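You operate a simulated robot arm through the tools that you are given. There is no shell and no other tool. Be economical: measure what you need, move in short steps, check, and stop when the job is done.

The job below is to be done with a simulated robot arm. You get a single attempt, and the scene is never put back.

JOB
Take down the dock's purple lamp and lower its stand.
Fine: middle outlet's switch off, then plug into its holder; lamp into the free cup on the rack before you loosen the stand; lock the stand again, on its spot.
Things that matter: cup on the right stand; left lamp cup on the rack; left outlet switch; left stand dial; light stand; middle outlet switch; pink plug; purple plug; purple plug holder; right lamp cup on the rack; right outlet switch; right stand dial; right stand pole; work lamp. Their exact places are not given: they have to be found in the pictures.

Only the result counts: the job must be done as asked and must still hold three seconds after the hand-in. Knocking over, shifting, dropping, spilling or breaking anything else fails it.

ROBOT AND FRAMES
A 7-joint arm with a two-finger parallel gripper on a trunk, on a base that drives. Base frame: it is fixed to the floor where the robot stands at the start and does not move with it; the origin is under the middle of the robot, x ahead of it, y to its left, z up. Lengths are in m, angles in rad, forces in N, time in s.
With the tool pointing down near the work surface it reaches from about 0.44 to 0.7 m from the robot's upright axis, wherever it stands. Its first joint turns from -2.897 to 2.897 rad. Places, roughly: cup on the right stand [-0.9, -1.2, 1.2]; left lamp cup on the rack [0.6, -0.8, 0.7]; left outlet switch [0.7, -0.1, 0.8]; left stand dial [-0.1, -1.2, 0.9]; light stand [-1, -1.25, 0.25]; middle outlet switch [0.7, -0.2, 0.8]; pink plug (4x4x4 cm) [0.5, -0.7, 0.7]; purple plug (4x4x4 cm) [0.6, -0.2, 0.9]; right lamp cup on the rack [0.6, -1, 0.7]; right outlet switch [0.7, -0.3, 0.8]; right stand dial [-0.9, -1.2, 0.9]; right stand pole [-0.9, -1.2, 1]. Payload 1.57 kg.
Tool frame: the origin (TCP) lies between the finger pads and is the grasp point; the fingertips stand 0.03 m ahead of it; z points along the fingers, y is the line along which they close. Largest opening 0.08 m; finger width 0.017, thickness 0.012; the body of the gripper, 0.04 by 0.082 m, starts 0.08 m behind the TCP.
Orientation is that of the tool frame in the base frame, as a unit quaternion [w, x, y, z]. With the fingers straight down and closing along the base's y, the tool's x points along the base's -x, its y along +y and its z along -z.

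CONTROLS
- The arm moves only by the tool move_arm. Its argument "rows" is a list of rows, each an object of numbers (a shift or turn left out is 0, a gripper value left out holds the last): "tx", "ty", "tz": the shift along the base's x, y, z in m; "wx", "wy", "wz": the turn, a rotation vector about the base's x, y, z in rad; "fingers": the gripper command, from -1 (shut) to 1 (fully open), values between in proportion. In form: [{"tx": .., "ty": .., "tz": .., "wx": .., "wy": .., "wz": .., "fingers": ..}, ...]. A call has 1 to 8 rows; each row shifts and turns the commanded pose from where the row before left it. A row lasts 0.2 s, in which the tool goes at most 0.05 m and 0.15 rad; a call with a longer step from one row to the next is refused whole, and so is a gripper value outside its range. Where a pose cannot be reached the arm comes as near as it can. A force on the tool above 40 N (or 10 N above the force at the start of the call, whichever is more), or a blocked arm, ends the call early, and 0.2 s more pass. Each finger travels about 0.153 m/s and halts on what it meets, pressing with about 27 N; the grip force reading is that of the motor and also rises with nothing between the fingers. The clock runs only during rows and for 0.2 s after the last one: add rows that do not move to give the fingers time. It gives the time, the measured TCP pose, the force on the tool (base axes), the opening and the grip force at its end, in the units of the frame above (readings bear some noise), with the torque about the TCP (base axes, N m) and any sound that the robot's microphone picked up, and new pictures: "show" is both (left out), scene, wrist or none.
- Cameras (640 x 400 px; columns grow to the right, rows downward): "scene" is now at [-0.0271, 0.1329, 1.3839]; the picture's right is [-0.62, -0.79, 0.00], its down [-0.33, 0.26, -0.91] and it looks along [0.71, -0.56, -0.42] (base axes); focal length 280 px, centre (320, 200). "wrist" rides on the gripper at [0.072, -0.007, -0.122] in the tool frame; the picture's right is [0.09, 1.00, 0.00], its down [-0.84, 0.08, -0.54] and it looks along [-0.54, 0.05, 0.84] (tool axes); focal length 238 px, centre (320, 200).
- roll_base(legs): drives the robot by 1 to 6 legs, each [ahead, left, turn to the left] in m, m and rad, along the robot's own axes; the way and the turn of a leg run together, so that a leg with both is an arc; at most 1.5 m and 3.142 rad a leg. The arm and the cameras ride along, it lands a little off, and it stops where it bumps. It gives what a move gives, and a new picture of the scene camera.
- aim_head(pan, tilt): turns the head with the scene camera to pan (to the left, within 2.496 rad either way) and tilt (down, from -0.506 to 1.204), counted from straight ahead of the robot. It gives what a move gives, and a new picture of the scene camera.
- pixel_to_xyz(camera, pixels): for up to 12 pixels [column, row] of the newest picture of that camera ("zoom" is the newest enlarged one), the place [x, y, z] in the base frame of the surface seen there, good to about 0.002 m. No time passes.
- close_up(camera, box): a new picture of the part [left, top, right, bottom] of that camera's present view, enlarged. No time passes.
- job_done(): hands the job in; it is judged then, once.

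Work in short steps. Measure before you move; look again where a grasp or a placing could have gone wrong, and mend it. You have 80 turns and 260 pictures in all, those below and enlarged ones among them. Open the gripper and draw the arm clear of the work before you hand the job in, unless the task says otherwise; then end with one line.

The tools are called as a command line: name --argument value ..., lists and objects as JSON in quotes. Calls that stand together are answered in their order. move_arm: Moves the arm, as the interface text tells. Its arguments: {"type":"object","properties":{"rows":{"type":"array","items":{"type":"object","properties":{"tx":{"type":"number"},"ty":{"type":"number"},"tz":{"type":"number"},"wx":{"type":"number"},"wy":{"type":"number"},"wz":{"type":"number"},"fingers":{"type":"number"}}}},"show":{"type":"string","enum":["both","scene","wrist","none"]}},"required":["rows"]} The other tools are called the same way: roll_base (legs) drives the base; aim_head (pan, tilt) turns the head that bears the scene camera; pixel_to_xyz (camera, pixels) gives the place of the surface under pixels of a picture; close_up (camera, box) takes an enlarged picture of a part of a camera's view; job_done () hands the job in.

At the start:

```text
time_s: 0.0
tool_pos: [0.3768, -0.437, 1.1693]
ee_rot: [0.0, 0.0, 1.0, 0.0]
contact_force: [0.2, 0.4, -0.2]
ft_torque: [-0.01, 0.04, 0.02]
gripper_width: 0.08
finger_force: 0.1
robot x, y, heading: [0.0007, 0.0001, 0.001]
head pan, tilt: [-0.667, 0.431]
```

scene: 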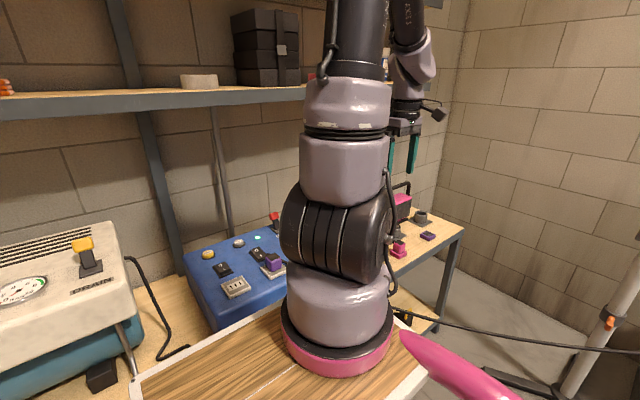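
wrist: 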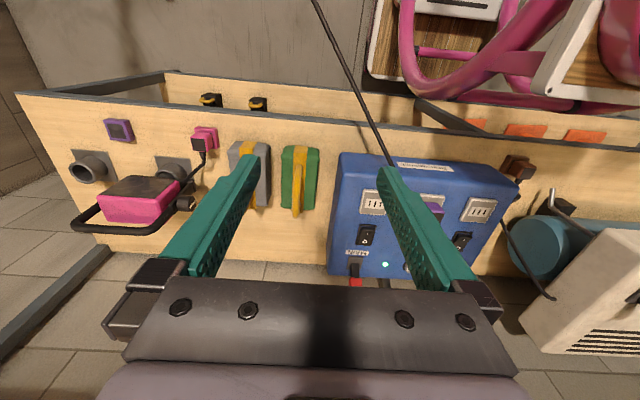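

The arm blocks much of the scene view. I take close-ups of the wrist view, and turn the head to look at the stands on the right.

close_up --camera "wrist" --box '[310, 130, 550, 290]'

close_up --camera "wrist" --box '[40, 80, 340, 270]'

aim_head --pan -1.7 --tilt 0.3

aim_head --pan -2.4 --tilt 0.3

```text
2.50 times, centred on (430, 210) of wrist
```

zoom: 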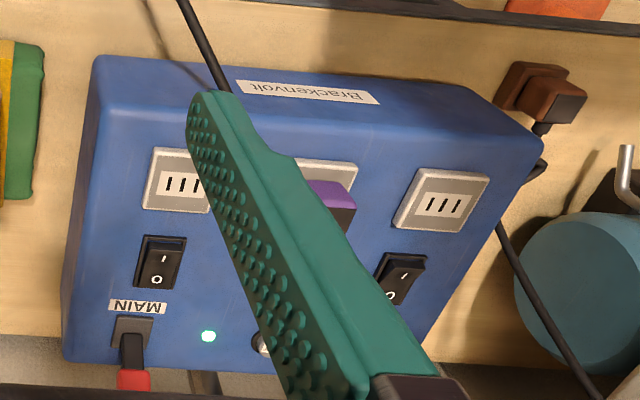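

```text
2.11 times, centred on (190, 175) of wrist
```

zoom: 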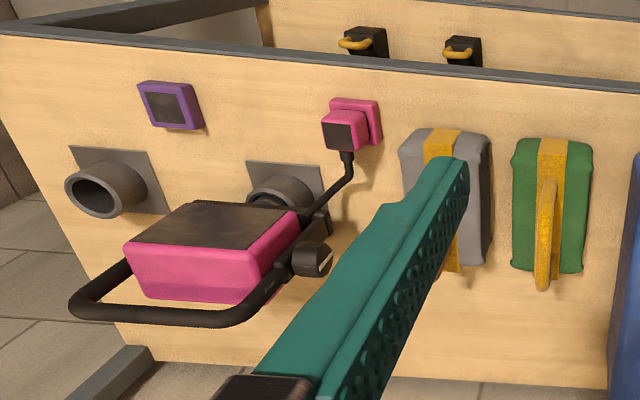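

```text
time_s: 1.3
tool_pos: [0.3773, -0.438, 1.1698]
ee_rot: [0.0, 0.0, 1.0, -0.001]
contact_force: [-0.5, 0.2, 0.0]
ft_torque: [0.0, 0.01, -0.05]
gripper_width: 0.0801
finger_force: 0.0
robot x, y, heading: [0.0017, -0.0028, 0.0]
head pan, tilt: [-1.7, 0.3]
```

scene: 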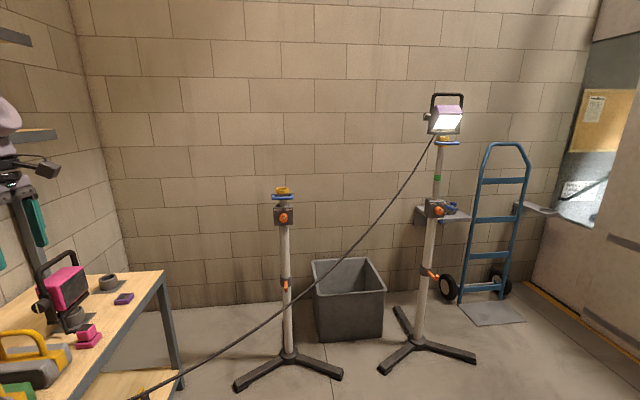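

```text
time_s: 2.4
tool_pos: [0.377, -0.4375, 1.1705]
ee_rot: [0.001, 0.0, 1.0, 0.0]
contact_force: [0.4, -0.2, -0.2]
ft_torque: [0.0, 0.0, -0.02]
gripper_width: 0.0798
finger_force: 0.1
robot x, y, heading: [-0.0017, -0.0022, -0.001]
head pan, tilt: [-2.4, 0.3]
```

scene: 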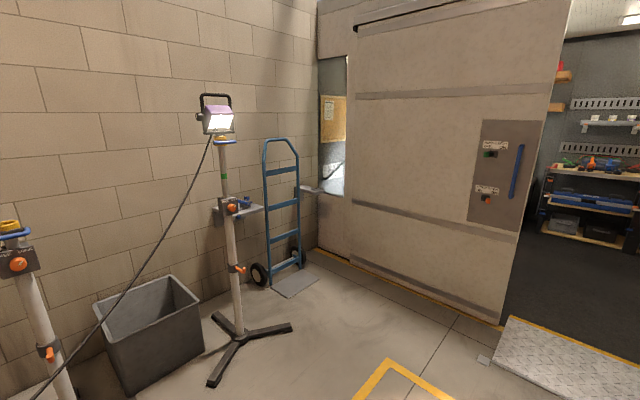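

The right stand with the lamp is at (437,120)-(430,350) in the pan -1.7 view. I go back to that view and zoom in on both stands.

aim_head --pan -2.1 --tilt 0.3

```text
time_s: 3.2
tool_pos: [0.3773, -0.437, 1.1705]
ee_rot: [0.0, -0.001, 1.0, -0.001]
contact_force: [-0.4, 0.0, -0.5]
ft_torque: [0.01, 0.0, 0.0]
gripper_width: 0.08
finger_force: 0.1
robot x, y, heading: [-0.0002, -0.0013, 0.003]
head pan, tilt: [-2.1, 0.3]
```

scene: 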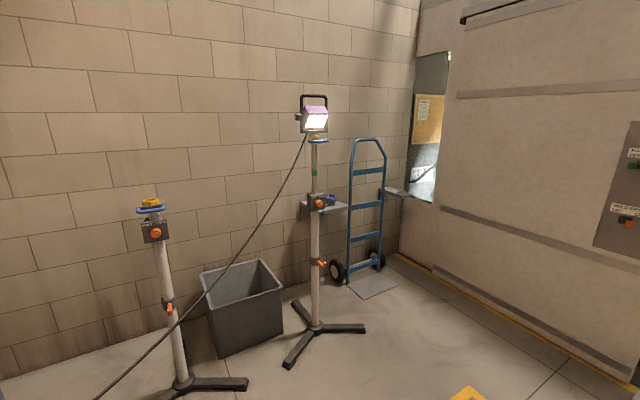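

Zoom in on the lamp top, the right dial and the left stand.

close_up --camera "scene" --box '[265, 85, 365, 148]'

close_up --camera "scene" --box '[120, 185, 200, 245]'

close_up --camera "scene" --box '[270, 160, 370, 290]'

pixel_to_xyz --camera "scene" --pixels '[[314, 97], [316, 123], [317, 139], [318, 203], [314, 172], [331, 200], [322, 262], [315, 328], [155, 232], [150, 203], [345, 206], [155, 226]]'

```text
6.35 times, centred on (315, 116) of scene
```

zoom: 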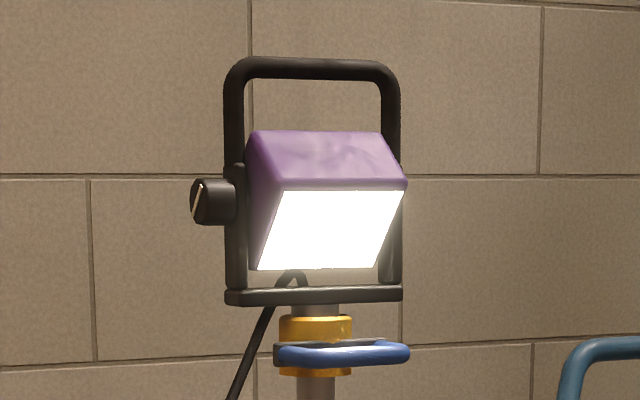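

```text
6.67 times, centred on (160, 215) of scene
```

zoom: 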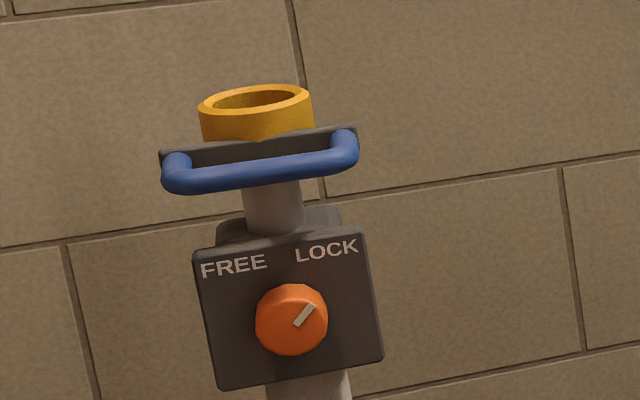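

```text
3.08 times, centred on (320, 225) of scene
```

zoom: 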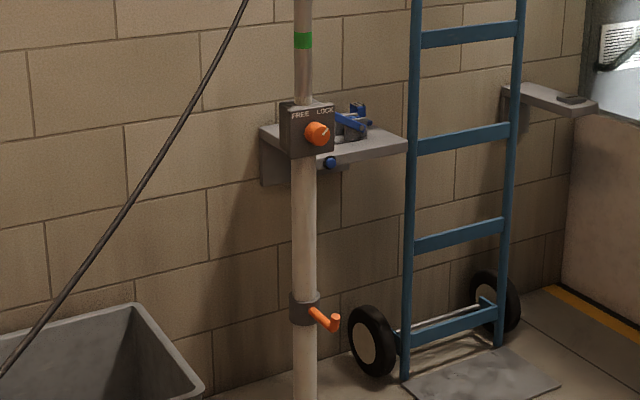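

```text
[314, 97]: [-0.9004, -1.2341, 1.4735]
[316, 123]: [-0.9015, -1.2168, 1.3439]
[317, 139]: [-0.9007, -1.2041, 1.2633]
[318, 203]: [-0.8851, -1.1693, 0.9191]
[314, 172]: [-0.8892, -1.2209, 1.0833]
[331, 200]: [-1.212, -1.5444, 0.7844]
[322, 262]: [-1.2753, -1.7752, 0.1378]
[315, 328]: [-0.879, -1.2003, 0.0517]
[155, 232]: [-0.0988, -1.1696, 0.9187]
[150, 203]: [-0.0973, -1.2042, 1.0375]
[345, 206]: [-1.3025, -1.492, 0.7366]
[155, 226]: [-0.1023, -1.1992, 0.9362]
```

Right stand dial at about [-0.885,-1.17,0.919], LOCK to the right, FREE to the left. Now I measure the bench items in the wrist view.

pixel_to_xyz --camera "wrist" --pixels '[[436, 207], [440, 212], [366, 235], [363, 242], [368, 229], [461, 240], [122, 131], [110, 130], [130, 131], [82, 166], [172, 168], [480, 209]]'

close_up --camera "wrist" --box '[330, 160, 530, 285]'

aim_head --pan -0.3 --tilt 0.6

```text
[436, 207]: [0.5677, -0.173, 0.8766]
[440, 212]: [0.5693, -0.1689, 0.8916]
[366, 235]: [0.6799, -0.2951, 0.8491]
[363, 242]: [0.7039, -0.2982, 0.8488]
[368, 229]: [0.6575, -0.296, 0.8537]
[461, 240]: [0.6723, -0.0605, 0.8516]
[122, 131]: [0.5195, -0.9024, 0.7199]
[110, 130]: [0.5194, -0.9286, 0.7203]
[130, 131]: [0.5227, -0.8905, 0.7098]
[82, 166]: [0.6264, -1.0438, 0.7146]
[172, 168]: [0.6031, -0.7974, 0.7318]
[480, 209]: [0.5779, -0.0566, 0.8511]
```

```text
3.20 times, centred on (430, 222) of wrist
```

zoom: 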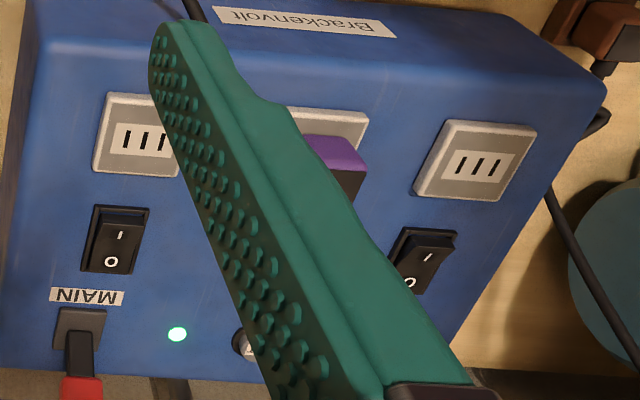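

```text
time_s: 5.0
tool_pos: [0.3764, -0.4375, 1.17]
ee_rot: [0.001, 0.0, 1.0, 0.0]
contact_force: [-0.4, 0.1, 0.3]
ft_torque: [0.01, 0.04, -0.04]
gripper_width: 0.0799
finger_force: 0.1
robot x, y, heading: [-0.0007, 0.0017, -0.005]
head pan, tilt: [-0.3, 0.6]
```

scene: 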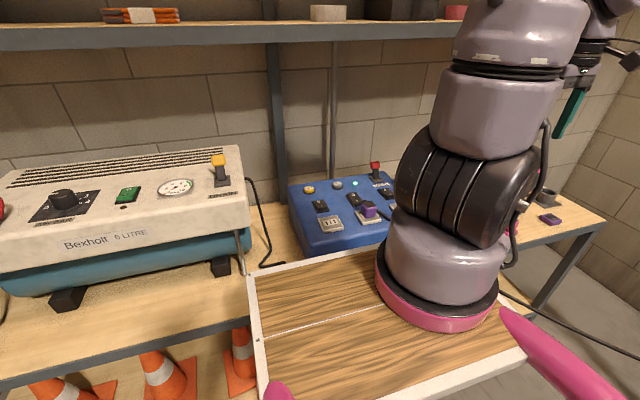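

The box is visible at (340,205); zooming in there.

close_up --camera "scene" --box '[280, 155, 420, 250]'

pixel_to_xyz --camera "scene" --pixels '[[353, 199], [350, 195], [357, 203], [354, 206], [352, 200], [371, 209], [320, 206], [331, 225]]'

```text
4.21 times, centred on (350, 202) of scene
```

zoom: 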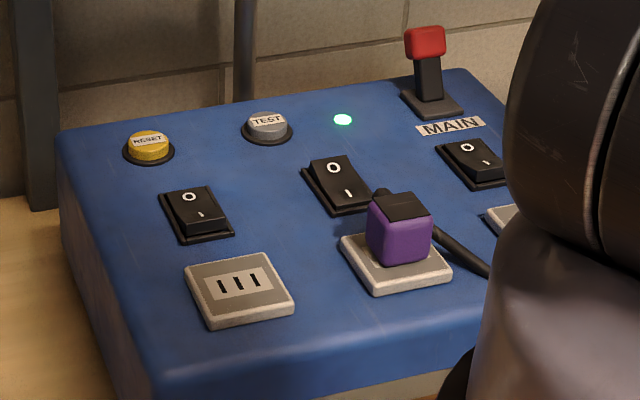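

```text
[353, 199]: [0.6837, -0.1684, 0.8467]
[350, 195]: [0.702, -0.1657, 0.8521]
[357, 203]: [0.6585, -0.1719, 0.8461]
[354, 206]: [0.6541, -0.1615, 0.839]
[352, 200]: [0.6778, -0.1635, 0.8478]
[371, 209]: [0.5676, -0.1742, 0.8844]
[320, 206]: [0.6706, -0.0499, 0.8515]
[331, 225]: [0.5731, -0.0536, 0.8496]
```

The middle switch at [0.683,-0.17,0.848] has its O (far) end raised, so it is on. I check where the cable runs near the base before driving.

pixel_to_xyz --camera "scene" --pixels '[[520, 300], [560, 312], [600, 325], [630, 333]]'

aim_head --pan -1.3 --tilt 0.8

```text
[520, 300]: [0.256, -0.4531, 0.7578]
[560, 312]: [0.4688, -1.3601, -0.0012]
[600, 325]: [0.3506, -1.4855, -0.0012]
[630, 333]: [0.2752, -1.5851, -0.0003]
```

```text
time_s: 6.2
tool_pos: [0.3781, -0.4376, 1.1695]
ee_rot: [0.0, 0.0, 1.0, 0.0]
contact_force: [-1.1, 0.2, -0.8]
ft_torque: [0.01, 0.0, 0.01]
gripper_width: 0.0802
finger_force: 0.1
robot x, y, heading: [-0.0041, -0.0012, -0.003]
head pan, tilt: [-1.3, 0.799]
```

scene: 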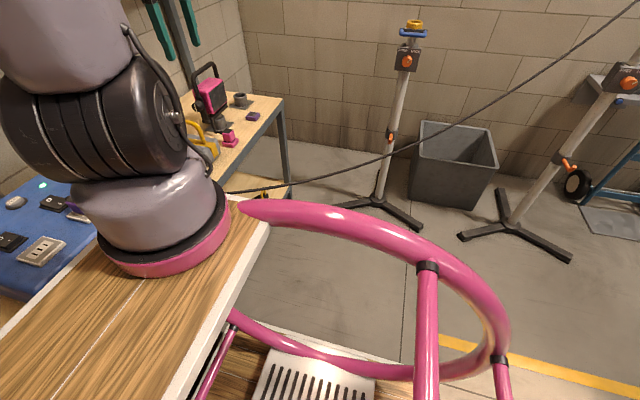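

Check where the arm's base axis sits (pink ring around (170,260)).

pixel_to_xyz --camera "scene" --pixels '[[170, 262], [105, 245], [232, 210], [300, 205], [500, 330], [262, 235]]'

```text
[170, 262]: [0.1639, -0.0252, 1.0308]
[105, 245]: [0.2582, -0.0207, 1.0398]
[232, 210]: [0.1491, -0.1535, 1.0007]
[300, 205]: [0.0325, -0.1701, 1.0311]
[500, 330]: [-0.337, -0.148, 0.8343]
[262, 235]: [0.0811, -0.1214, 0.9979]
```

I shut the fingers and move toward above the middle switch to look from up close.

move_arm --rows '[{"tx": 0.04, "ty": 0.025, "fingers": -1}, {"tx": 0.04, "ty": 0.025, "tz": -0.01}, {"tx": 0.04, "ty": 0.025, "tz": -0.01}, {"tx": 0.035, "ty": 0.03, "tz": -0.02}, {"tx": 0.03, "ty": 0.03, "tz": -0.02}, {"tx": 0.02, "ty": 0.03, "tz": -0.02}, {"tx": 0.02, "ty": 0.03, "tz": -0.02}, {"tx": 0.02, "ty": 0.03, "tz": -0.02}]'

```text
refused: row 4 steps farther than a row can; nothing moved
```

Same, with slightly shorter steps.

move_arm --rows '[{"tx": 0.04, "ty": 0.025, "fingers": -1}, {"tx": 0.04, "ty": 0.025, "tz": -0.01}, {"tx": 0.04, "ty": 0.025, "tz": -0.01}, {"tx": 0.03, "ty": 0.03, "tz": -0.02}, {"tx": 0.03, "ty": 0.03, "tz": -0.02}, {"tx": 0.02, "ty": 0.03, "tz": -0.02}, {"tx": 0.02, "ty": 0.03, "tz": -0.02}, {"tx": 0.02, "ty": 0.03, "tz": -0.02}]'

```text
time_s: 8.0
tool_pos: [0.6164, -0.2119, 1.0509]
ee_rot: [0.0, 0.0, 1.0, 0.0]
contact_force: [-0.6, -0.9, -0.3]
ft_torque: [0.03, -0.02, 0.0]
gripper_width: 0.0
finger_force: 21.1
robot x, y, heading: [-0.0013, 0.0028, -0.004]
head pan, tilt: [-1.3, 0.799]
```

scene: 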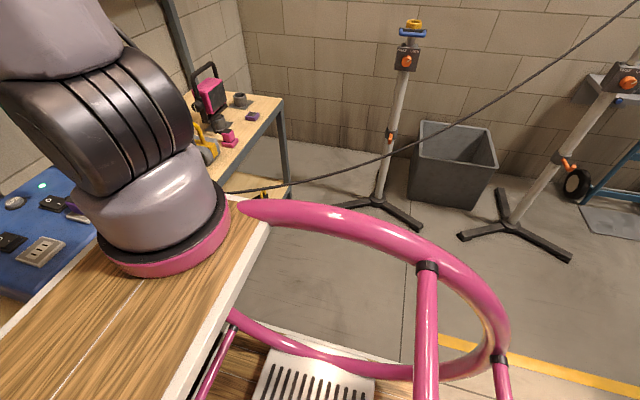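
wrist: 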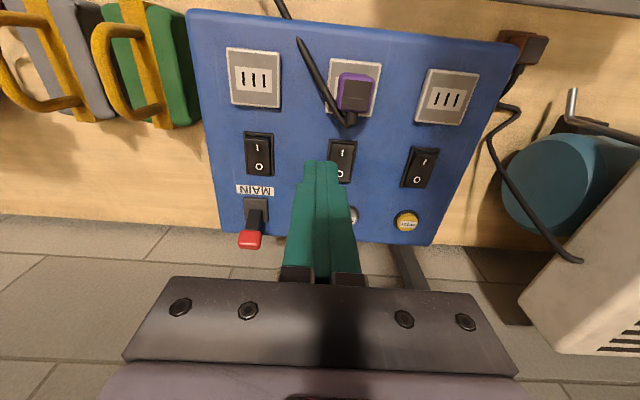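

The middle switch is at (341,160) in the wrist view, the plug at (355,95). I measure both, with a close-up.

pixel_to_xyz --camera "wrist" --pixels '[[341, 146], [345, 178], [356, 96], [340, 77], [374, 78], [354, 108], [350, 122], [370, 100], [325, 90], [310, 60], [424, 180], [260, 167]]'

close_up --camera "wrist" --box '[270, 40, 430, 200]'

```text
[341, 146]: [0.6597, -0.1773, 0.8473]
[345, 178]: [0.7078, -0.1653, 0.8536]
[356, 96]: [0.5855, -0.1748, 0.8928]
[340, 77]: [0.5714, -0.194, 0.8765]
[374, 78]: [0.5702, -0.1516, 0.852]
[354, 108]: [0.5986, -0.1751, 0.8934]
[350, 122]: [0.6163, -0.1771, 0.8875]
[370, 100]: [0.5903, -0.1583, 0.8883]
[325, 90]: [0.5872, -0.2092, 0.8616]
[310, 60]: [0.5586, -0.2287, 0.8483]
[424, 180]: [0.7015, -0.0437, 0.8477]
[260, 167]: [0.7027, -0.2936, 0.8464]
```

```text
2.50 times, centred on (350, 120) of wrist
```

zoom: 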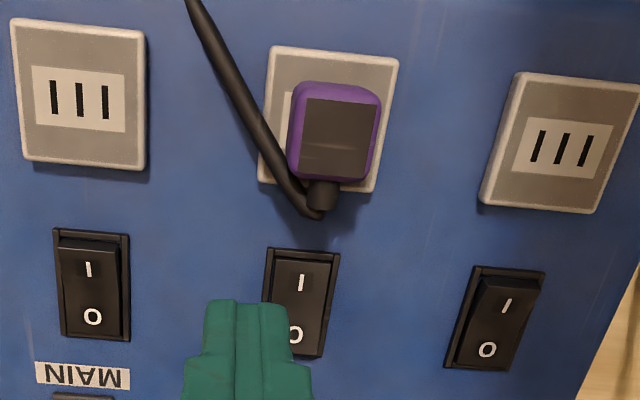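

I move over the O end at (0.704,-0.170) and come down to just above it.

move_arm --rows '[{"tx": 0.03, "ty": 0.015, "tz": -0.03}, {"tx": 0.03, "ty": 0.015, "tz": -0.03}, {"tx": 0.027, "ty": 0.012, "tz": -0.03}, {"tz": -0.04}, {}]'

```text
time_s: 9.2
tool_pos: [0.703, -0.1704, 0.9205]
ee_rot: [0.0, 0.0, 1.0, 0.0]
contact_force: [-0.6, 0.1, -0.1]
ft_torque: [0.01, -0.02, -0.03]
gripper_width: 0.0
finger_force: 21.6
robot x, y, heading: [-0.0021, 0.0017, 0.002]
head pan, tilt: [-1.3, 0.799]
```

scene: 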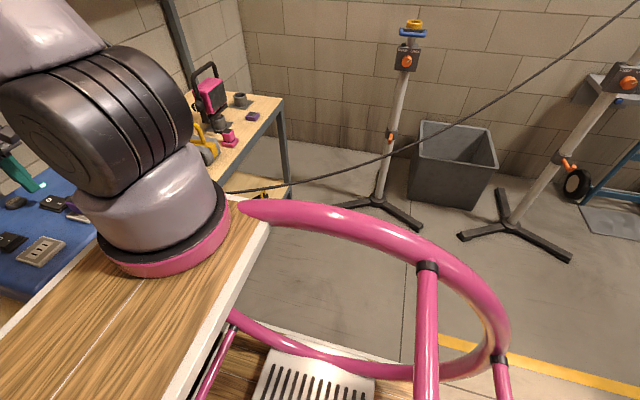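
wrist: 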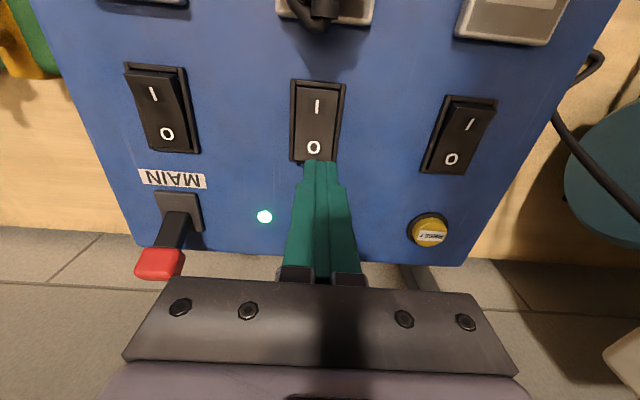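

The tip is over the O end; I press down gently in small steps.

move_arm --rows '[{"tx": -0.002, "tz": -0.025}, {"tz": -0.008}, {"tz": -0.005}, {"tz": -0.004}, {}]' --show "wrist"

```text
time_s: 10.3
tool_pos: [0.7022, -0.1709, 0.8812]
ee_rot: [0.002, 0.0, 1.0, 0.0]
contact_force: [-3.7, 1.8, 15.0]
ft_torque: [0.05, 0.24, 0.06]
gripper_width: 0.0
finger_force: 21.3
robot x, y, heading: [-0.0004, -0.0008, -0.003]
head pan, tilt: [-1.3, 0.799]
stopped in row 5: the force on the tool passed its limit at 47 N (the readings are from after the stop); the commanded pose is now the measured one
```

wrist: 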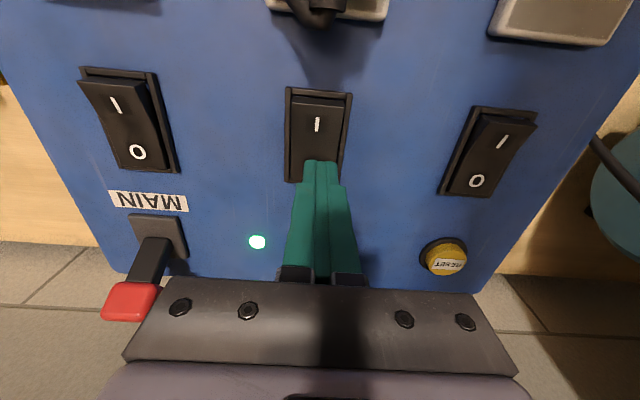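

The press hit its force limit; I lift and look whether the rocker flipped, and whether the lamp is out.

move_arm --rows '[{"tz": 0.04}, {"tx": -0.03, "tz": 0.03}]' --show "wrist"

aim_head --pan -2.1 --tilt 0.3

close_up --camera "wrist" --box '[220, 20, 420, 200]'

```text
time_s: 10.9
tool_pos: [0.6745, -0.1692, 0.95]
ee_rot: [0.001, 0.0, 1.0, 0.0]
contact_force: [0.3, 0.0, 0.1]
ft_torque: [0.04, 0.02, -0.03]
gripper_width: 0.0
finger_force: 21.1
robot x, y, heading: [0.0001, -0.0007, -0.0]
head pan, tilt: [-1.3, 0.799]
```

wrist: 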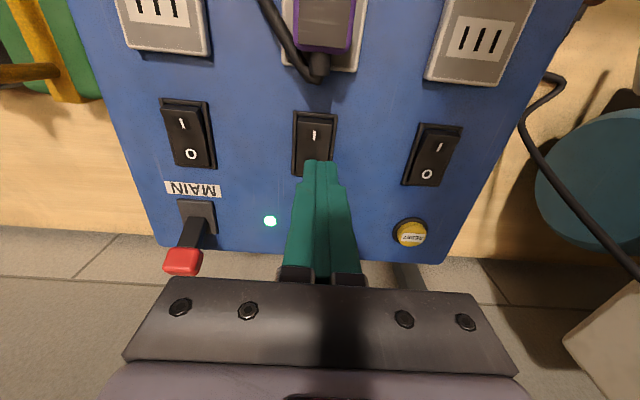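

```text
time_s: 12.0
tool_pos: [0.6736, -0.1707, 0.9505]
ee_rot: [0.002, 0.0, 1.0, 0.0]
contact_force: [0.6, 0.1, 0.2]
ft_torque: [-0.02, 0.03, 0.02]
gripper_width: 0.0
finger_force: 21.3
robot x, y, heading: [0.0014, 0.0038, 0.004]
head pan, tilt: [-2.1, 0.3]
```

scene: 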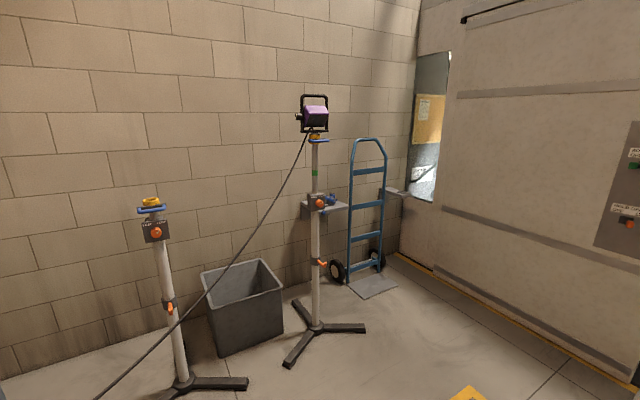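

```text
2.22 times, centred on (320, 110) of wrist
```

zoom: 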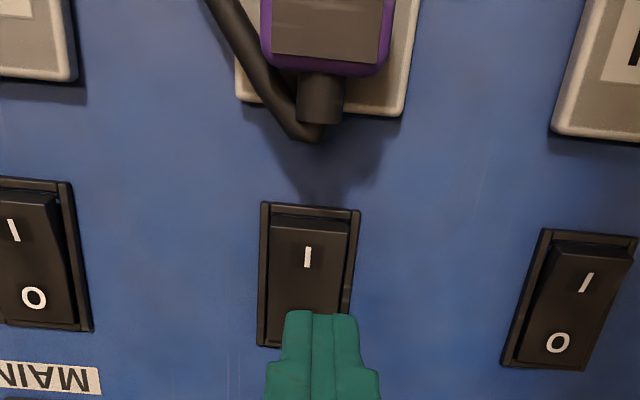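

The lamp is out: the switch worked. Now the plug (centre ≈ [0.586,-0.175], top 0.893): I go above it with a part-open gripper.

move_arm --rows '[{"tx": -0.03, "tz": 0.02, "fingers": 0.4}, {"tx": -0.035, "ty": -0.003, "tz": 0.01}, {"tx": -0.025, "ty": -0.002}, {"tz": -0.02}]' --show "wrist"

```text
time_s: 13.0
tool_pos: [0.5828, -0.1758, 0.9609]
ee_rot: [0.001, 0.001, 1.0, 0.0]
contact_force: [0.1, -0.1, 0.2]
ft_torque: [0.01, 0.01, 0.02]
gripper_width: 0.0561
finger_force: 0.1
robot x, y, heading: [-0.0005, -0.0007, -0.001]
head pan, tilt: [-2.1, 0.3]
```

wrist: 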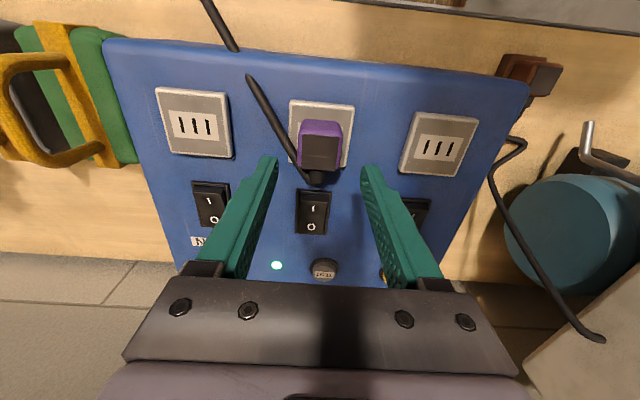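

The fingers straddle the plug; I lower to z≈0.902 and close.

move_arm --rows '[{"tz": -0.03}, {"tz": -0.02}, {"tz": -0.01}, {}]' --show "wrist"

```text
time_s: 14.0
tool_pos: [0.5829, -0.1756, 0.9002]
ee_rot: [0.002, 0.0, 1.0, 0.0]
contact_force: [-0.1, 0.3, -0.1]
ft_torque: [0.0, -0.04, 0.02]
gripper_width: 0.0558
finger_force: 0.1
robot x, y, heading: [0.0014, -0.0, 0.002]
head pan, tilt: [-2.1, 0.3]
```

wrist: 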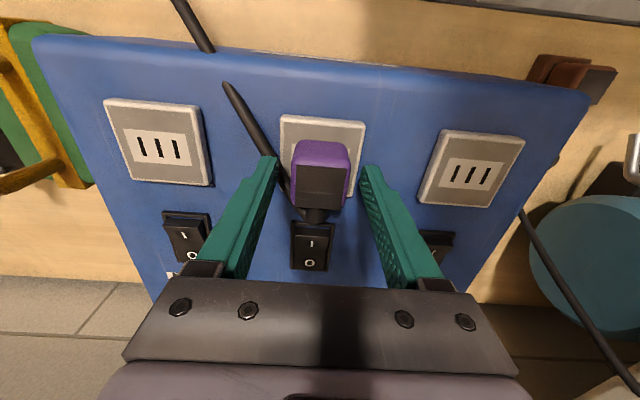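

Closing on the plug.

move_arm --rows '[{"tz": -0.005, "fingers": -1}, {"fingers": -1}, {}]' --show "wrist"

```text
time_s: 14.8
tool_pos: [0.5837, -0.1756, 0.8953]
ee_rot: [0.002, -0.001, 1.0, -0.001]
contact_force: [2.7, -1.3, 22.9]
ft_torque: [-0.03, -0.1, -0.05]
gripper_width: 0.0374
finger_force: 27.2
robot x, y, heading: [0.0014, -0.0003, -0.002]
head pan, tilt: [-2.1, 0.3]
```

wrist: 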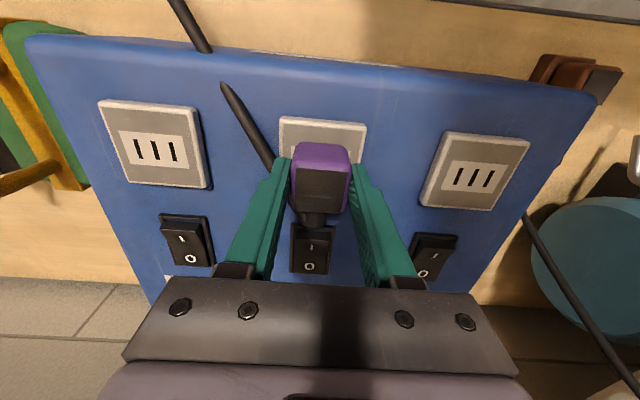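

Gripped at 0.037 m width. Pull straight up.

move_arm --rows '[{"tz": 0.008}, {"tz": 0.012}, {"tz": 0.02}, {"tz": 0.03}, {"tz": 0.03}]' --show "wrist"

```text
time_s: 16.0
tool_pos: [0.5838, -0.1748, 0.9943]
ee_rot: [0.001, 0.0, 1.0, -0.001]
contact_force: [0.7, -0.9, 0.2]
ft_torque: [0.04, 0.01, -0.01]
gripper_width: 0.0
finger_force: 20.7
robot x, y, heading: [0.001, -0.0019, -0.005]
head pan, tilt: [-2.1, 0.3]
heard: snap
```

wrist: 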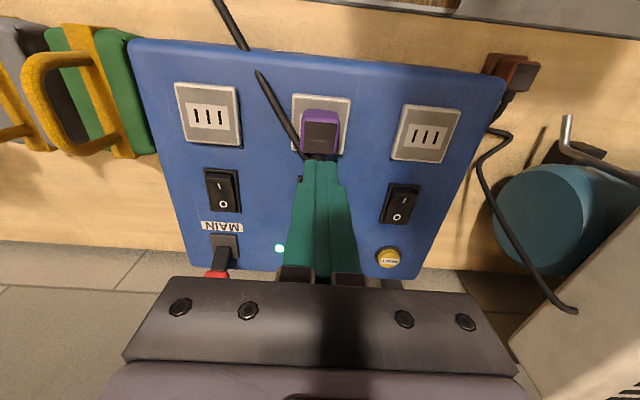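

The grip slipped off with a snap; the plug still stands in the outlet. I measure it again before a deeper grasp.

pixel_to_xyz --camera "wrist" --pixels '[[320, 135], [305, 130], [337, 130], [320, 116], [318, 150], [302, 148], [285, 118], [318, 158]]'

close_up --camera "wrist" --box '[270, 80, 370, 170]'

```text
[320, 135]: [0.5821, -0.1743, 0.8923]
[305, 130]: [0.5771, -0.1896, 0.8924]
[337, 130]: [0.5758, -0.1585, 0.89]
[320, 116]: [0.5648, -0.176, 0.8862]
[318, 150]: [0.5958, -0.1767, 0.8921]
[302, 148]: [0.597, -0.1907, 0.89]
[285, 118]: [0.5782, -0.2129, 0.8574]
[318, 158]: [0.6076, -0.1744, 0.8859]
```

```text
4.44 times, centred on (320, 125) of wrist
```

zoom: 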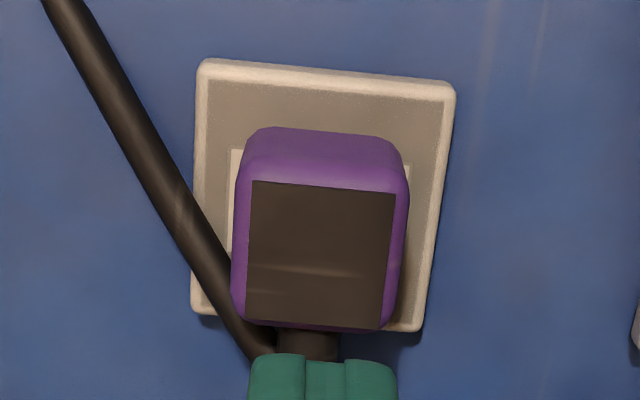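

The plug is unmoved. I regrasp deeper: open, lower to TCP z≈0.886, centred at x 0.585, y -0.1745.

move_arm --rows '[{"fingers": 0.3}, {"tx": 0.003, "tz": -0.04}, {"tz": -0.04}, {"tz": -0.022}, {"tz": -0.005}, {}]' --show "wrist"

```text
time_s: 17.4
tool_pos: [0.5864, -0.1751, 0.8882]
ee_rot: [0.001, 0.0, 1.0, 0.0]
contact_force: [-0.1, -0.1, -0.8]
ft_torque: [0.01, -0.03, -0.02]
gripper_width: 0.0522
finger_force: 0.1
robot x, y, heading: [0.0004, -0.0025, -0.002]
head pan, tilt: [-2.1, 0.3]
```

wrist: 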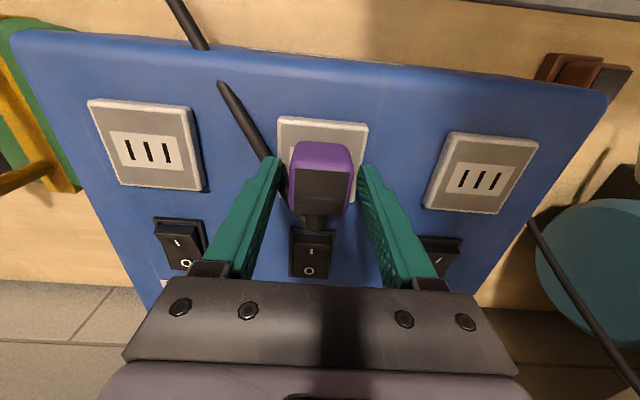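

No contact yet; close here slightly lower, and read the force.

move_arm --rows '[{"tz": -0.002}, {"fingers": -1}, {}, {}]' --show "wrist"

```text
time_s: 18.4
tool_pos: [0.5857, -0.1745, 0.8856]
ee_rot: [0.002, 0.001, 1.0, -0.001]
contact_force: [-0.2, -0.5, 1.5]
ft_torque: [0.01, -0.01, 0.06]
gripper_width: 0.0375
finger_force: 27.1
robot x, y, heading: [-0.0007, 0.0044, -0.001]
head pan, tilt: [-2.1, 0.3]
```

wrist: 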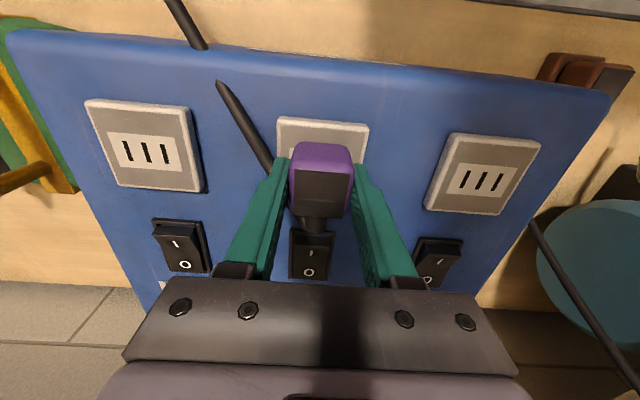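

Better grip, little side force. Pull up slowly.

move_arm --rows '[{"tz": 0.003}, {"tz": 0.003}, {"tz": 0.004}, {"tz": 0.01}, {"tz": 0.02}]' --show "wrist"

```text
time_s: 19.6
tool_pos: [0.5852, -0.1751, 0.9254]
ee_rot: [0.0, 0.0, 1.0, 0.0]
contact_force: [-0.4, 0.3, -1.1]
ft_torque: [0.03, 0.01, 0.02]
gripper_width: 0.0375
finger_force: 26.9
robot x, y, heading: [0.0011, 0.0051, 0.001]
head pan, tilt: [-2.1, 0.3]
```

wrist: 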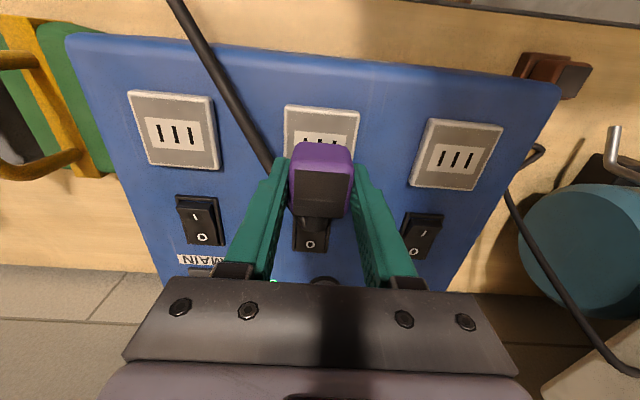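

The plug is out. I raise it and pull back a little before driving right about 0.45 m.

move_arm --rows '[{"tz": 0.04}, {"tx": -0.02, "tz": 0.04}, {"tx": -0.03, "tz": 0.03}, {"tx": -0.03, "tz": 0.02}]' --show "none"

roll_base --legs '[[0, -0.45, 0]]'

aim_head --pan -0.7 --tilt 0.6

```text
time_s: 20.6
tool_pos: [0.5112, -0.1772, 1.0554]
ee_rot: [-0.001, 0.0, 1.0, 0.0]
contact_force: [0.2, 0.1, -1.3]
ft_torque: [0.02, 0.05, 0.04]
gripper_width: 0.0374
finger_force: 27.3
out of reach, approached as far as the arm can: row 4
robot x, y, heading: [0.001, 0.0009, -0.002]
head pan, tilt: [-2.1, 0.3]
```

```text
time_s: 23.3
tool_pos: [0.5085, -0.6375, 1.0566]
ee_rot: [-0.001, 0.003, 1.0, 0.0]
contact_force: [-0.3, 0.2, -0.4]
ft_torque: [0.04, 0.01, -0.01]
gripper_width: 0.0374
finger_force: 27.0
robot x, y, heading: [-0.0027, -0.4567, -0.005]
head pan, tilt: [-2.1, 0.3]
```

scene: 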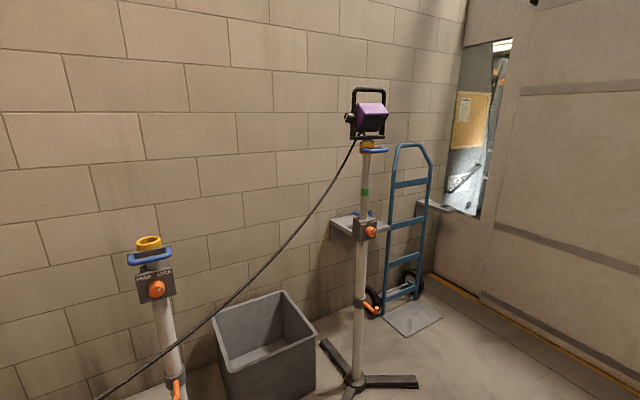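

```text
time_s: 24.9
tool_pos: [0.5073, -0.6374, 1.056]
ee_rot: [0.0, 0.003, 1.0, -0.001]
contact_force: [-0.8, 0.6, -0.6]
ft_torque: [0.05, -0.03, -0.01]
gripper_width: 0.0373
finger_force: 26.2
robot x, y, heading: [-0.0027, -0.4531, -0.008]
head pan, tilt: [-0.7, 0.6]
```

scene: 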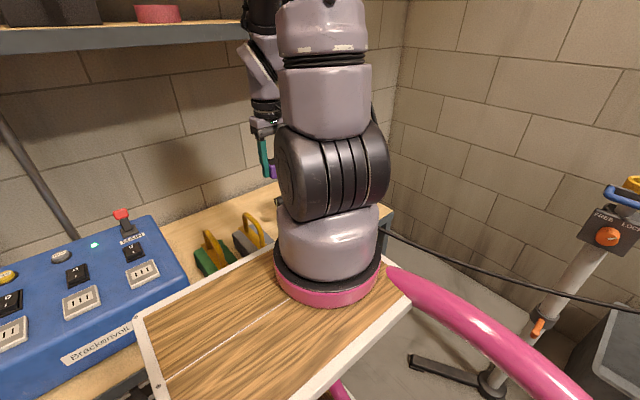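

Robot is now at y≈-0.455. I move the tool right over the bench above the purple holder to look at it.

move_arm --rows '[{"ty": -0.045}, {"ty": -0.045}, {"ty": -0.045}, {"ty": -0.045}, {"ty": -0.04}, {"ty": -0.03}]' --show "wrist"

```text
time_s: 26.3
tool_pos: [0.508, -0.8863, 1.0575]
ee_rot: [0.0, 0.004, 1.0, 0.0]
contact_force: [0.5, -0.2, -1.0]
ft_torque: [-0.05, -0.01, -0.04]
gripper_width: 0.0375
finger_force: 27.3
robot x, y, heading: [-0.0022, -0.455, -0.007]
head pan, tilt: [-0.7, 0.6]
```

wrist: 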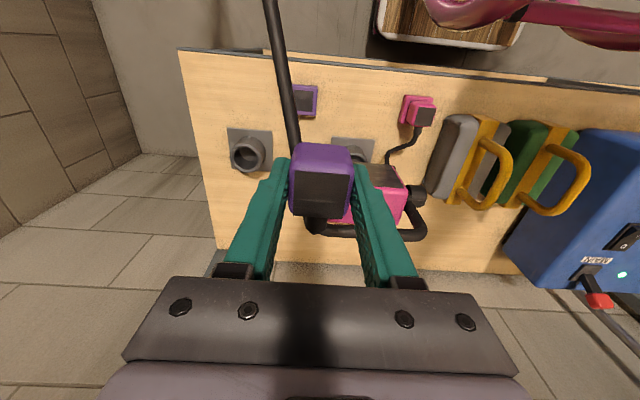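

Measuring the purple holder (308,101), the pink plug (422,112), both cups and the pink lamp.

pixel_to_xyz --camera "wrist" --pixels '[[306, 102], [315, 90], [314, 113], [302, 114], [426, 117], [417, 98], [405, 122], [247, 153], [352, 143], [385, 178], [425, 235], [340, 100]]'

close_up --camera "wrist" --box '[220, 70, 450, 240]'

```text
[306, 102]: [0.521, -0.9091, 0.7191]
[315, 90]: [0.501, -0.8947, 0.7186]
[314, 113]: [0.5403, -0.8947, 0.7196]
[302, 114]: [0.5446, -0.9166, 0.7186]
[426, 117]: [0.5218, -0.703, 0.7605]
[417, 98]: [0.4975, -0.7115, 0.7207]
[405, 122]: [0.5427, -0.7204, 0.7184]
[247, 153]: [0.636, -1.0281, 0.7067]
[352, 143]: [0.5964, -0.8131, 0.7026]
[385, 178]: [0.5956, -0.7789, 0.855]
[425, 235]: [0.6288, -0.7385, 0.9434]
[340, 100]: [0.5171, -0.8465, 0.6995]
```

```text
2.35 times, centred on (335, 155) of wrist
```

zoom: 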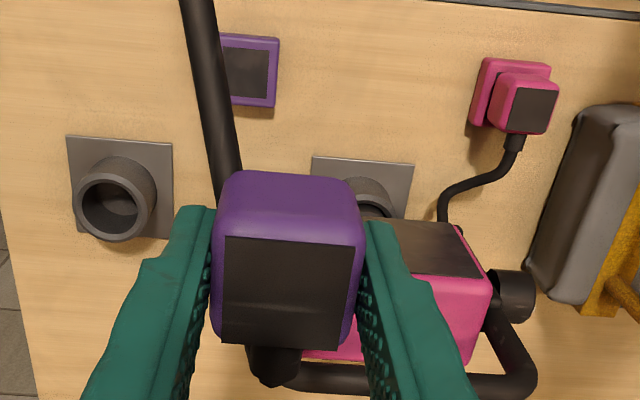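

The cable hides the left edge of the holder; I shift a little to see the whole of it.

move_arm --rows '[{"ty": -0.04}, {"ty": -0.03}]' --show "wrist"

close_up --camera "wrist" --box '[290, 70, 410, 150]'

```text
time_s: 26.9
tool_pos: [0.5084, -0.9571, 1.0576]
ee_rot: [0.0, 0.003, 1.0, -0.001]
contact_force: [0.4, 0.2, -0.9]
ft_torque: [-0.01, 0.02, 0.02]
gripper_width: 0.0377
finger_force: 27.0
robot x, y, heading: [-0.0043, -0.4544, -0.005]
head pan, tilt: [-0.7, 0.6]
```

wrist: 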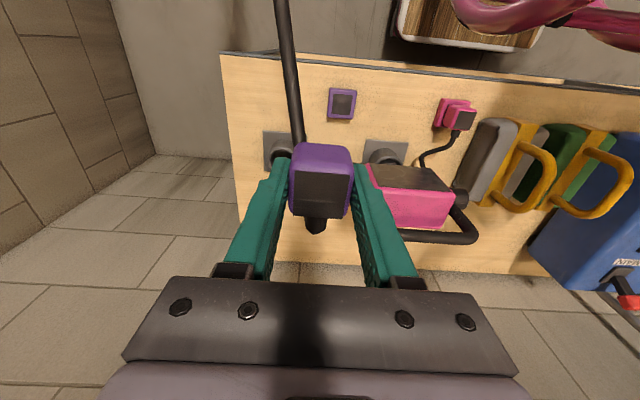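

```text
5.00 times, centred on (350, 110) of wrist
```

zoom: 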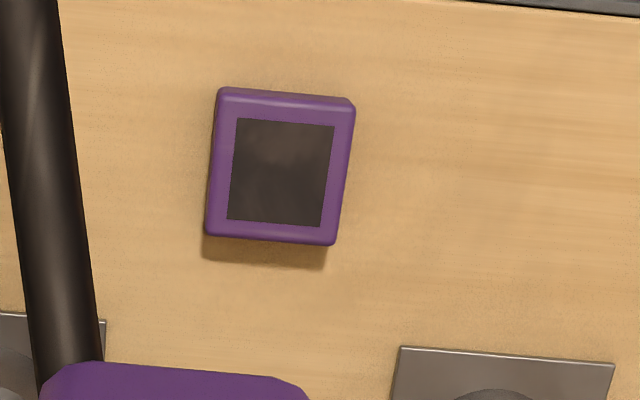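

Measuring the dark centre and its edges in the enlarged picture.

pixel_to_xyz --camera "zoom" --pixels '[[280, 172], [234, 172], [327, 172], [284, 122], [276, 222], [213, 170], [343, 175], [286, 101], [272, 236]]'

pixel_to_xyz --camera "wrist" --pixels '[[320, 190], [322, 212], [322, 178], [297, 185], [347, 185], [320, 150]]'

```text
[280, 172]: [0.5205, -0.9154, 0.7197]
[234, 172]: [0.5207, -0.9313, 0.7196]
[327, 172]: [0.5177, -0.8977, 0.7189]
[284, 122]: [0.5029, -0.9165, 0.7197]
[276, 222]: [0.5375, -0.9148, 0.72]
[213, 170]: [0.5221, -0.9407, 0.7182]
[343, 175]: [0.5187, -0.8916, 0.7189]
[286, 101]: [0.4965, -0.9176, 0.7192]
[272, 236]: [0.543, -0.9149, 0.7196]
```

```text
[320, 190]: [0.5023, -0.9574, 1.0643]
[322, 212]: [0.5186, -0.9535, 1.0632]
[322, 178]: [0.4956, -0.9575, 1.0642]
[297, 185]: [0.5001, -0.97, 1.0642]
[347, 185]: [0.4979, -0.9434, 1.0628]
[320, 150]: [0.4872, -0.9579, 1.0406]
```

Holder centre is (0.520,-0.916), top 0.72. I align above it and descend to z≈0.81, then check.

move_arm --rows '[{"tx": 0.012, "ty": 0.041}, {"tz": -0.045}, {"tz": -0.045}, {"tz": -0.045}, {"tz": -0.045}, {"tz": -0.045}, {"tz": -0.015}, {}]' --show "wrist"

```text
time_s: 28.7
tool_pos: [0.5188, -0.9167, 0.8147]
ee_rot: [0.0, 0.003, 1.0, 0.0]
contact_force: [-0.1, -1.3, -1.2]
ft_torque: [0.0, 0.01, 0.0]
gripper_width: 0.0374
finger_force: 26.8
robot x, y, heading: [0.0, -0.4606, -0.008]
head pan, tilt: [-0.7, 0.6]
```

wrist: 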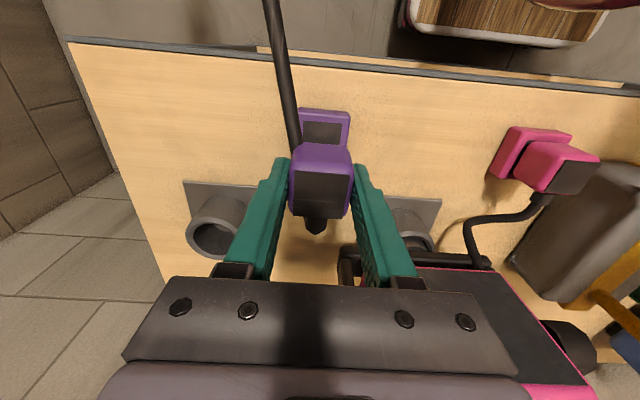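

Aligned, with the hand clear of the pink lamp. I descend further in small steps to the seat.

move_arm --rows '[{"tx": 0.001, "ty": 0.001, "tz": -0.03}, {"tz": -0.015}, {"tz": -0.006}, {"tz": -0.004}, {"tz": -0.004}, {}]' --show "wrist"

```text
time_s: 30.1
tool_pos: [0.5212, -0.9165, 0.7579]
ee_rot: [-0.001, 0.003, 1.0, 0.001]
contact_force: [-0.3, -0.2, -0.6]
ft_torque: [-0.04, 0.0, -0.01]
gripper_width: 0.0374
finger_force: 26.9
robot x, y, heading: [-0.0008, -0.4563, -0.011]
head pan, tilt: [-0.7, 0.6]
```

wrist: 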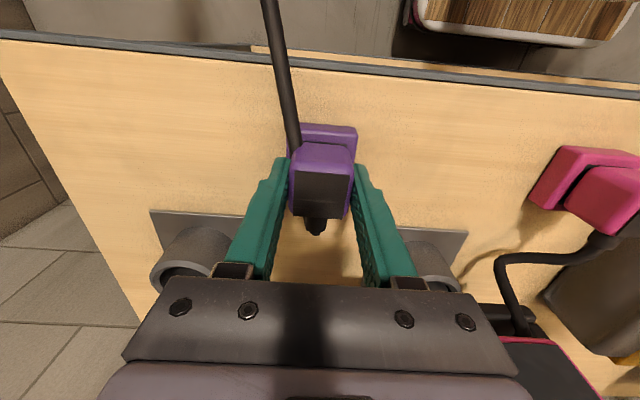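

Nearly seated; a few more millimetres until contact force shows.

move_arm --rows '[{"tz": -0.003}, {"tz": -0.003}, {"tz": -0.002}, {}]' --show "wrist"

```text
time_s: 31.1
tool_pos: [0.5218, -0.9166, 0.749]
ee_rot: [0.001, 0.004, 1.0, -0.001]
contact_force: [2.9, 1.1, 23.1]
ft_torque: [0.07, -0.05, -0.02]
gripper_width: 0.0376
finger_force: 26.6
robot x, y, heading: [-0.0001, -0.4603, -0.009]
head pan, tilt: [-0.7, 0.6]
heard: snap
```

wrist: 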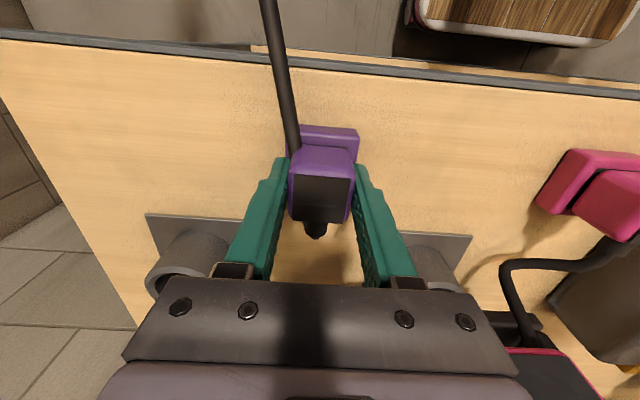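

It snapped in with 23 N contact. Open and lift clear.

move_arm --rows '[{"fingers": 0.3}, {}, {"tz": 0.045}, {"tz": 0.045}, {"tz": 0.045}, {"tz": 0.045}, {"tz": 0.045}, {"tz": 0.045}]' --show "wrist"

close_up --camera "wrist" --box '[180, 60, 460, 235]'

```text
time_s: 32.9
tool_pos: [0.5223, -0.9169, 1.0193]
ee_rot: [0.0, 0.003, 1.0, 0.001]
contact_force: [0.0, -1.3, -0.5]
ft_torque: [0.04, 0.05, -0.03]
gripper_width: 0.052
finger_force: 0.0
robot x, y, heading: [-0.0008, -0.455, -0.002]
head pan, tilt: [-0.7, 0.6]
```

wrist: 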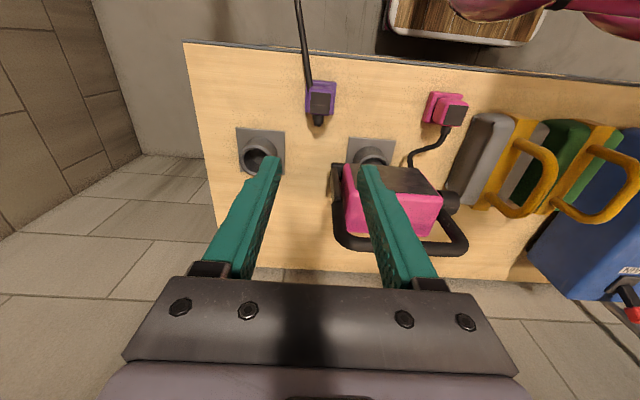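

```text
2.29 times, centred on (320, 148) of wrist
```

zoom: 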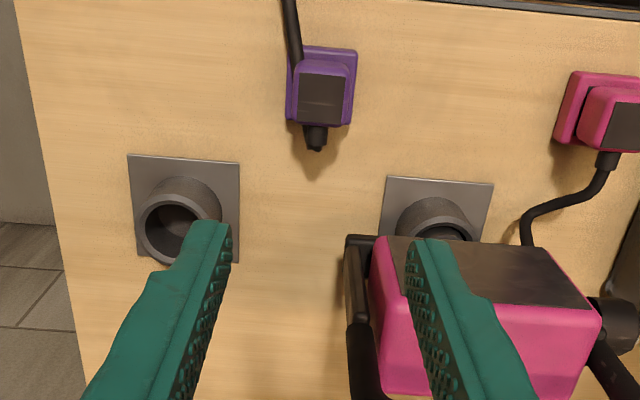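

The plug is in its holder. Now measure the free (right) cup rim and inside, plus the pink lamp's geometry for reference.

pixel_to_xyz --camera "zoom" --pixels '[[130, 156], [238, 165], [140, 255], [175, 180], [143, 222], [180, 262], [172, 230], [217, 210], [388, 178], [492, 186], [380, 240], [442, 200]]'

pixel_to_xyz --camera "wrist" --pixels '[[337, 170], [340, 235], [365, 245], [460, 248], [462, 215], [405, 182], [360, 180], [432, 190], [350, 225], [448, 202]]'

```text
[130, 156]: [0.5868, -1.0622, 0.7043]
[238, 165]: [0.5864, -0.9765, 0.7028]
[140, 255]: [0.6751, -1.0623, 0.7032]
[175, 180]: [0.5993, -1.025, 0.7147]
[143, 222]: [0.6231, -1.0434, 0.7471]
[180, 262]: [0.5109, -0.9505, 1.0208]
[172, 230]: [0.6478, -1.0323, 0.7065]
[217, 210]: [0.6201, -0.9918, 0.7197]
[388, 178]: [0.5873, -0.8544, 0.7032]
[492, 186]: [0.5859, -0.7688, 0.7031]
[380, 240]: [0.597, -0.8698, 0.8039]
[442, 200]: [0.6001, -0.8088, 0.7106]
```

```text
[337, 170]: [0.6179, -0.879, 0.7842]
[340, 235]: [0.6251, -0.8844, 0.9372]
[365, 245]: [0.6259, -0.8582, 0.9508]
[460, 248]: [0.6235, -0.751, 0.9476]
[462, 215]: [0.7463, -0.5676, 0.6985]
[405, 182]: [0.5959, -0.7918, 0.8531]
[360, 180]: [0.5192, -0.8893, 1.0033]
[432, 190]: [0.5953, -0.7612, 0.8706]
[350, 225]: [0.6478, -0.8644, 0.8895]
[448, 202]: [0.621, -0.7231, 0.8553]
```

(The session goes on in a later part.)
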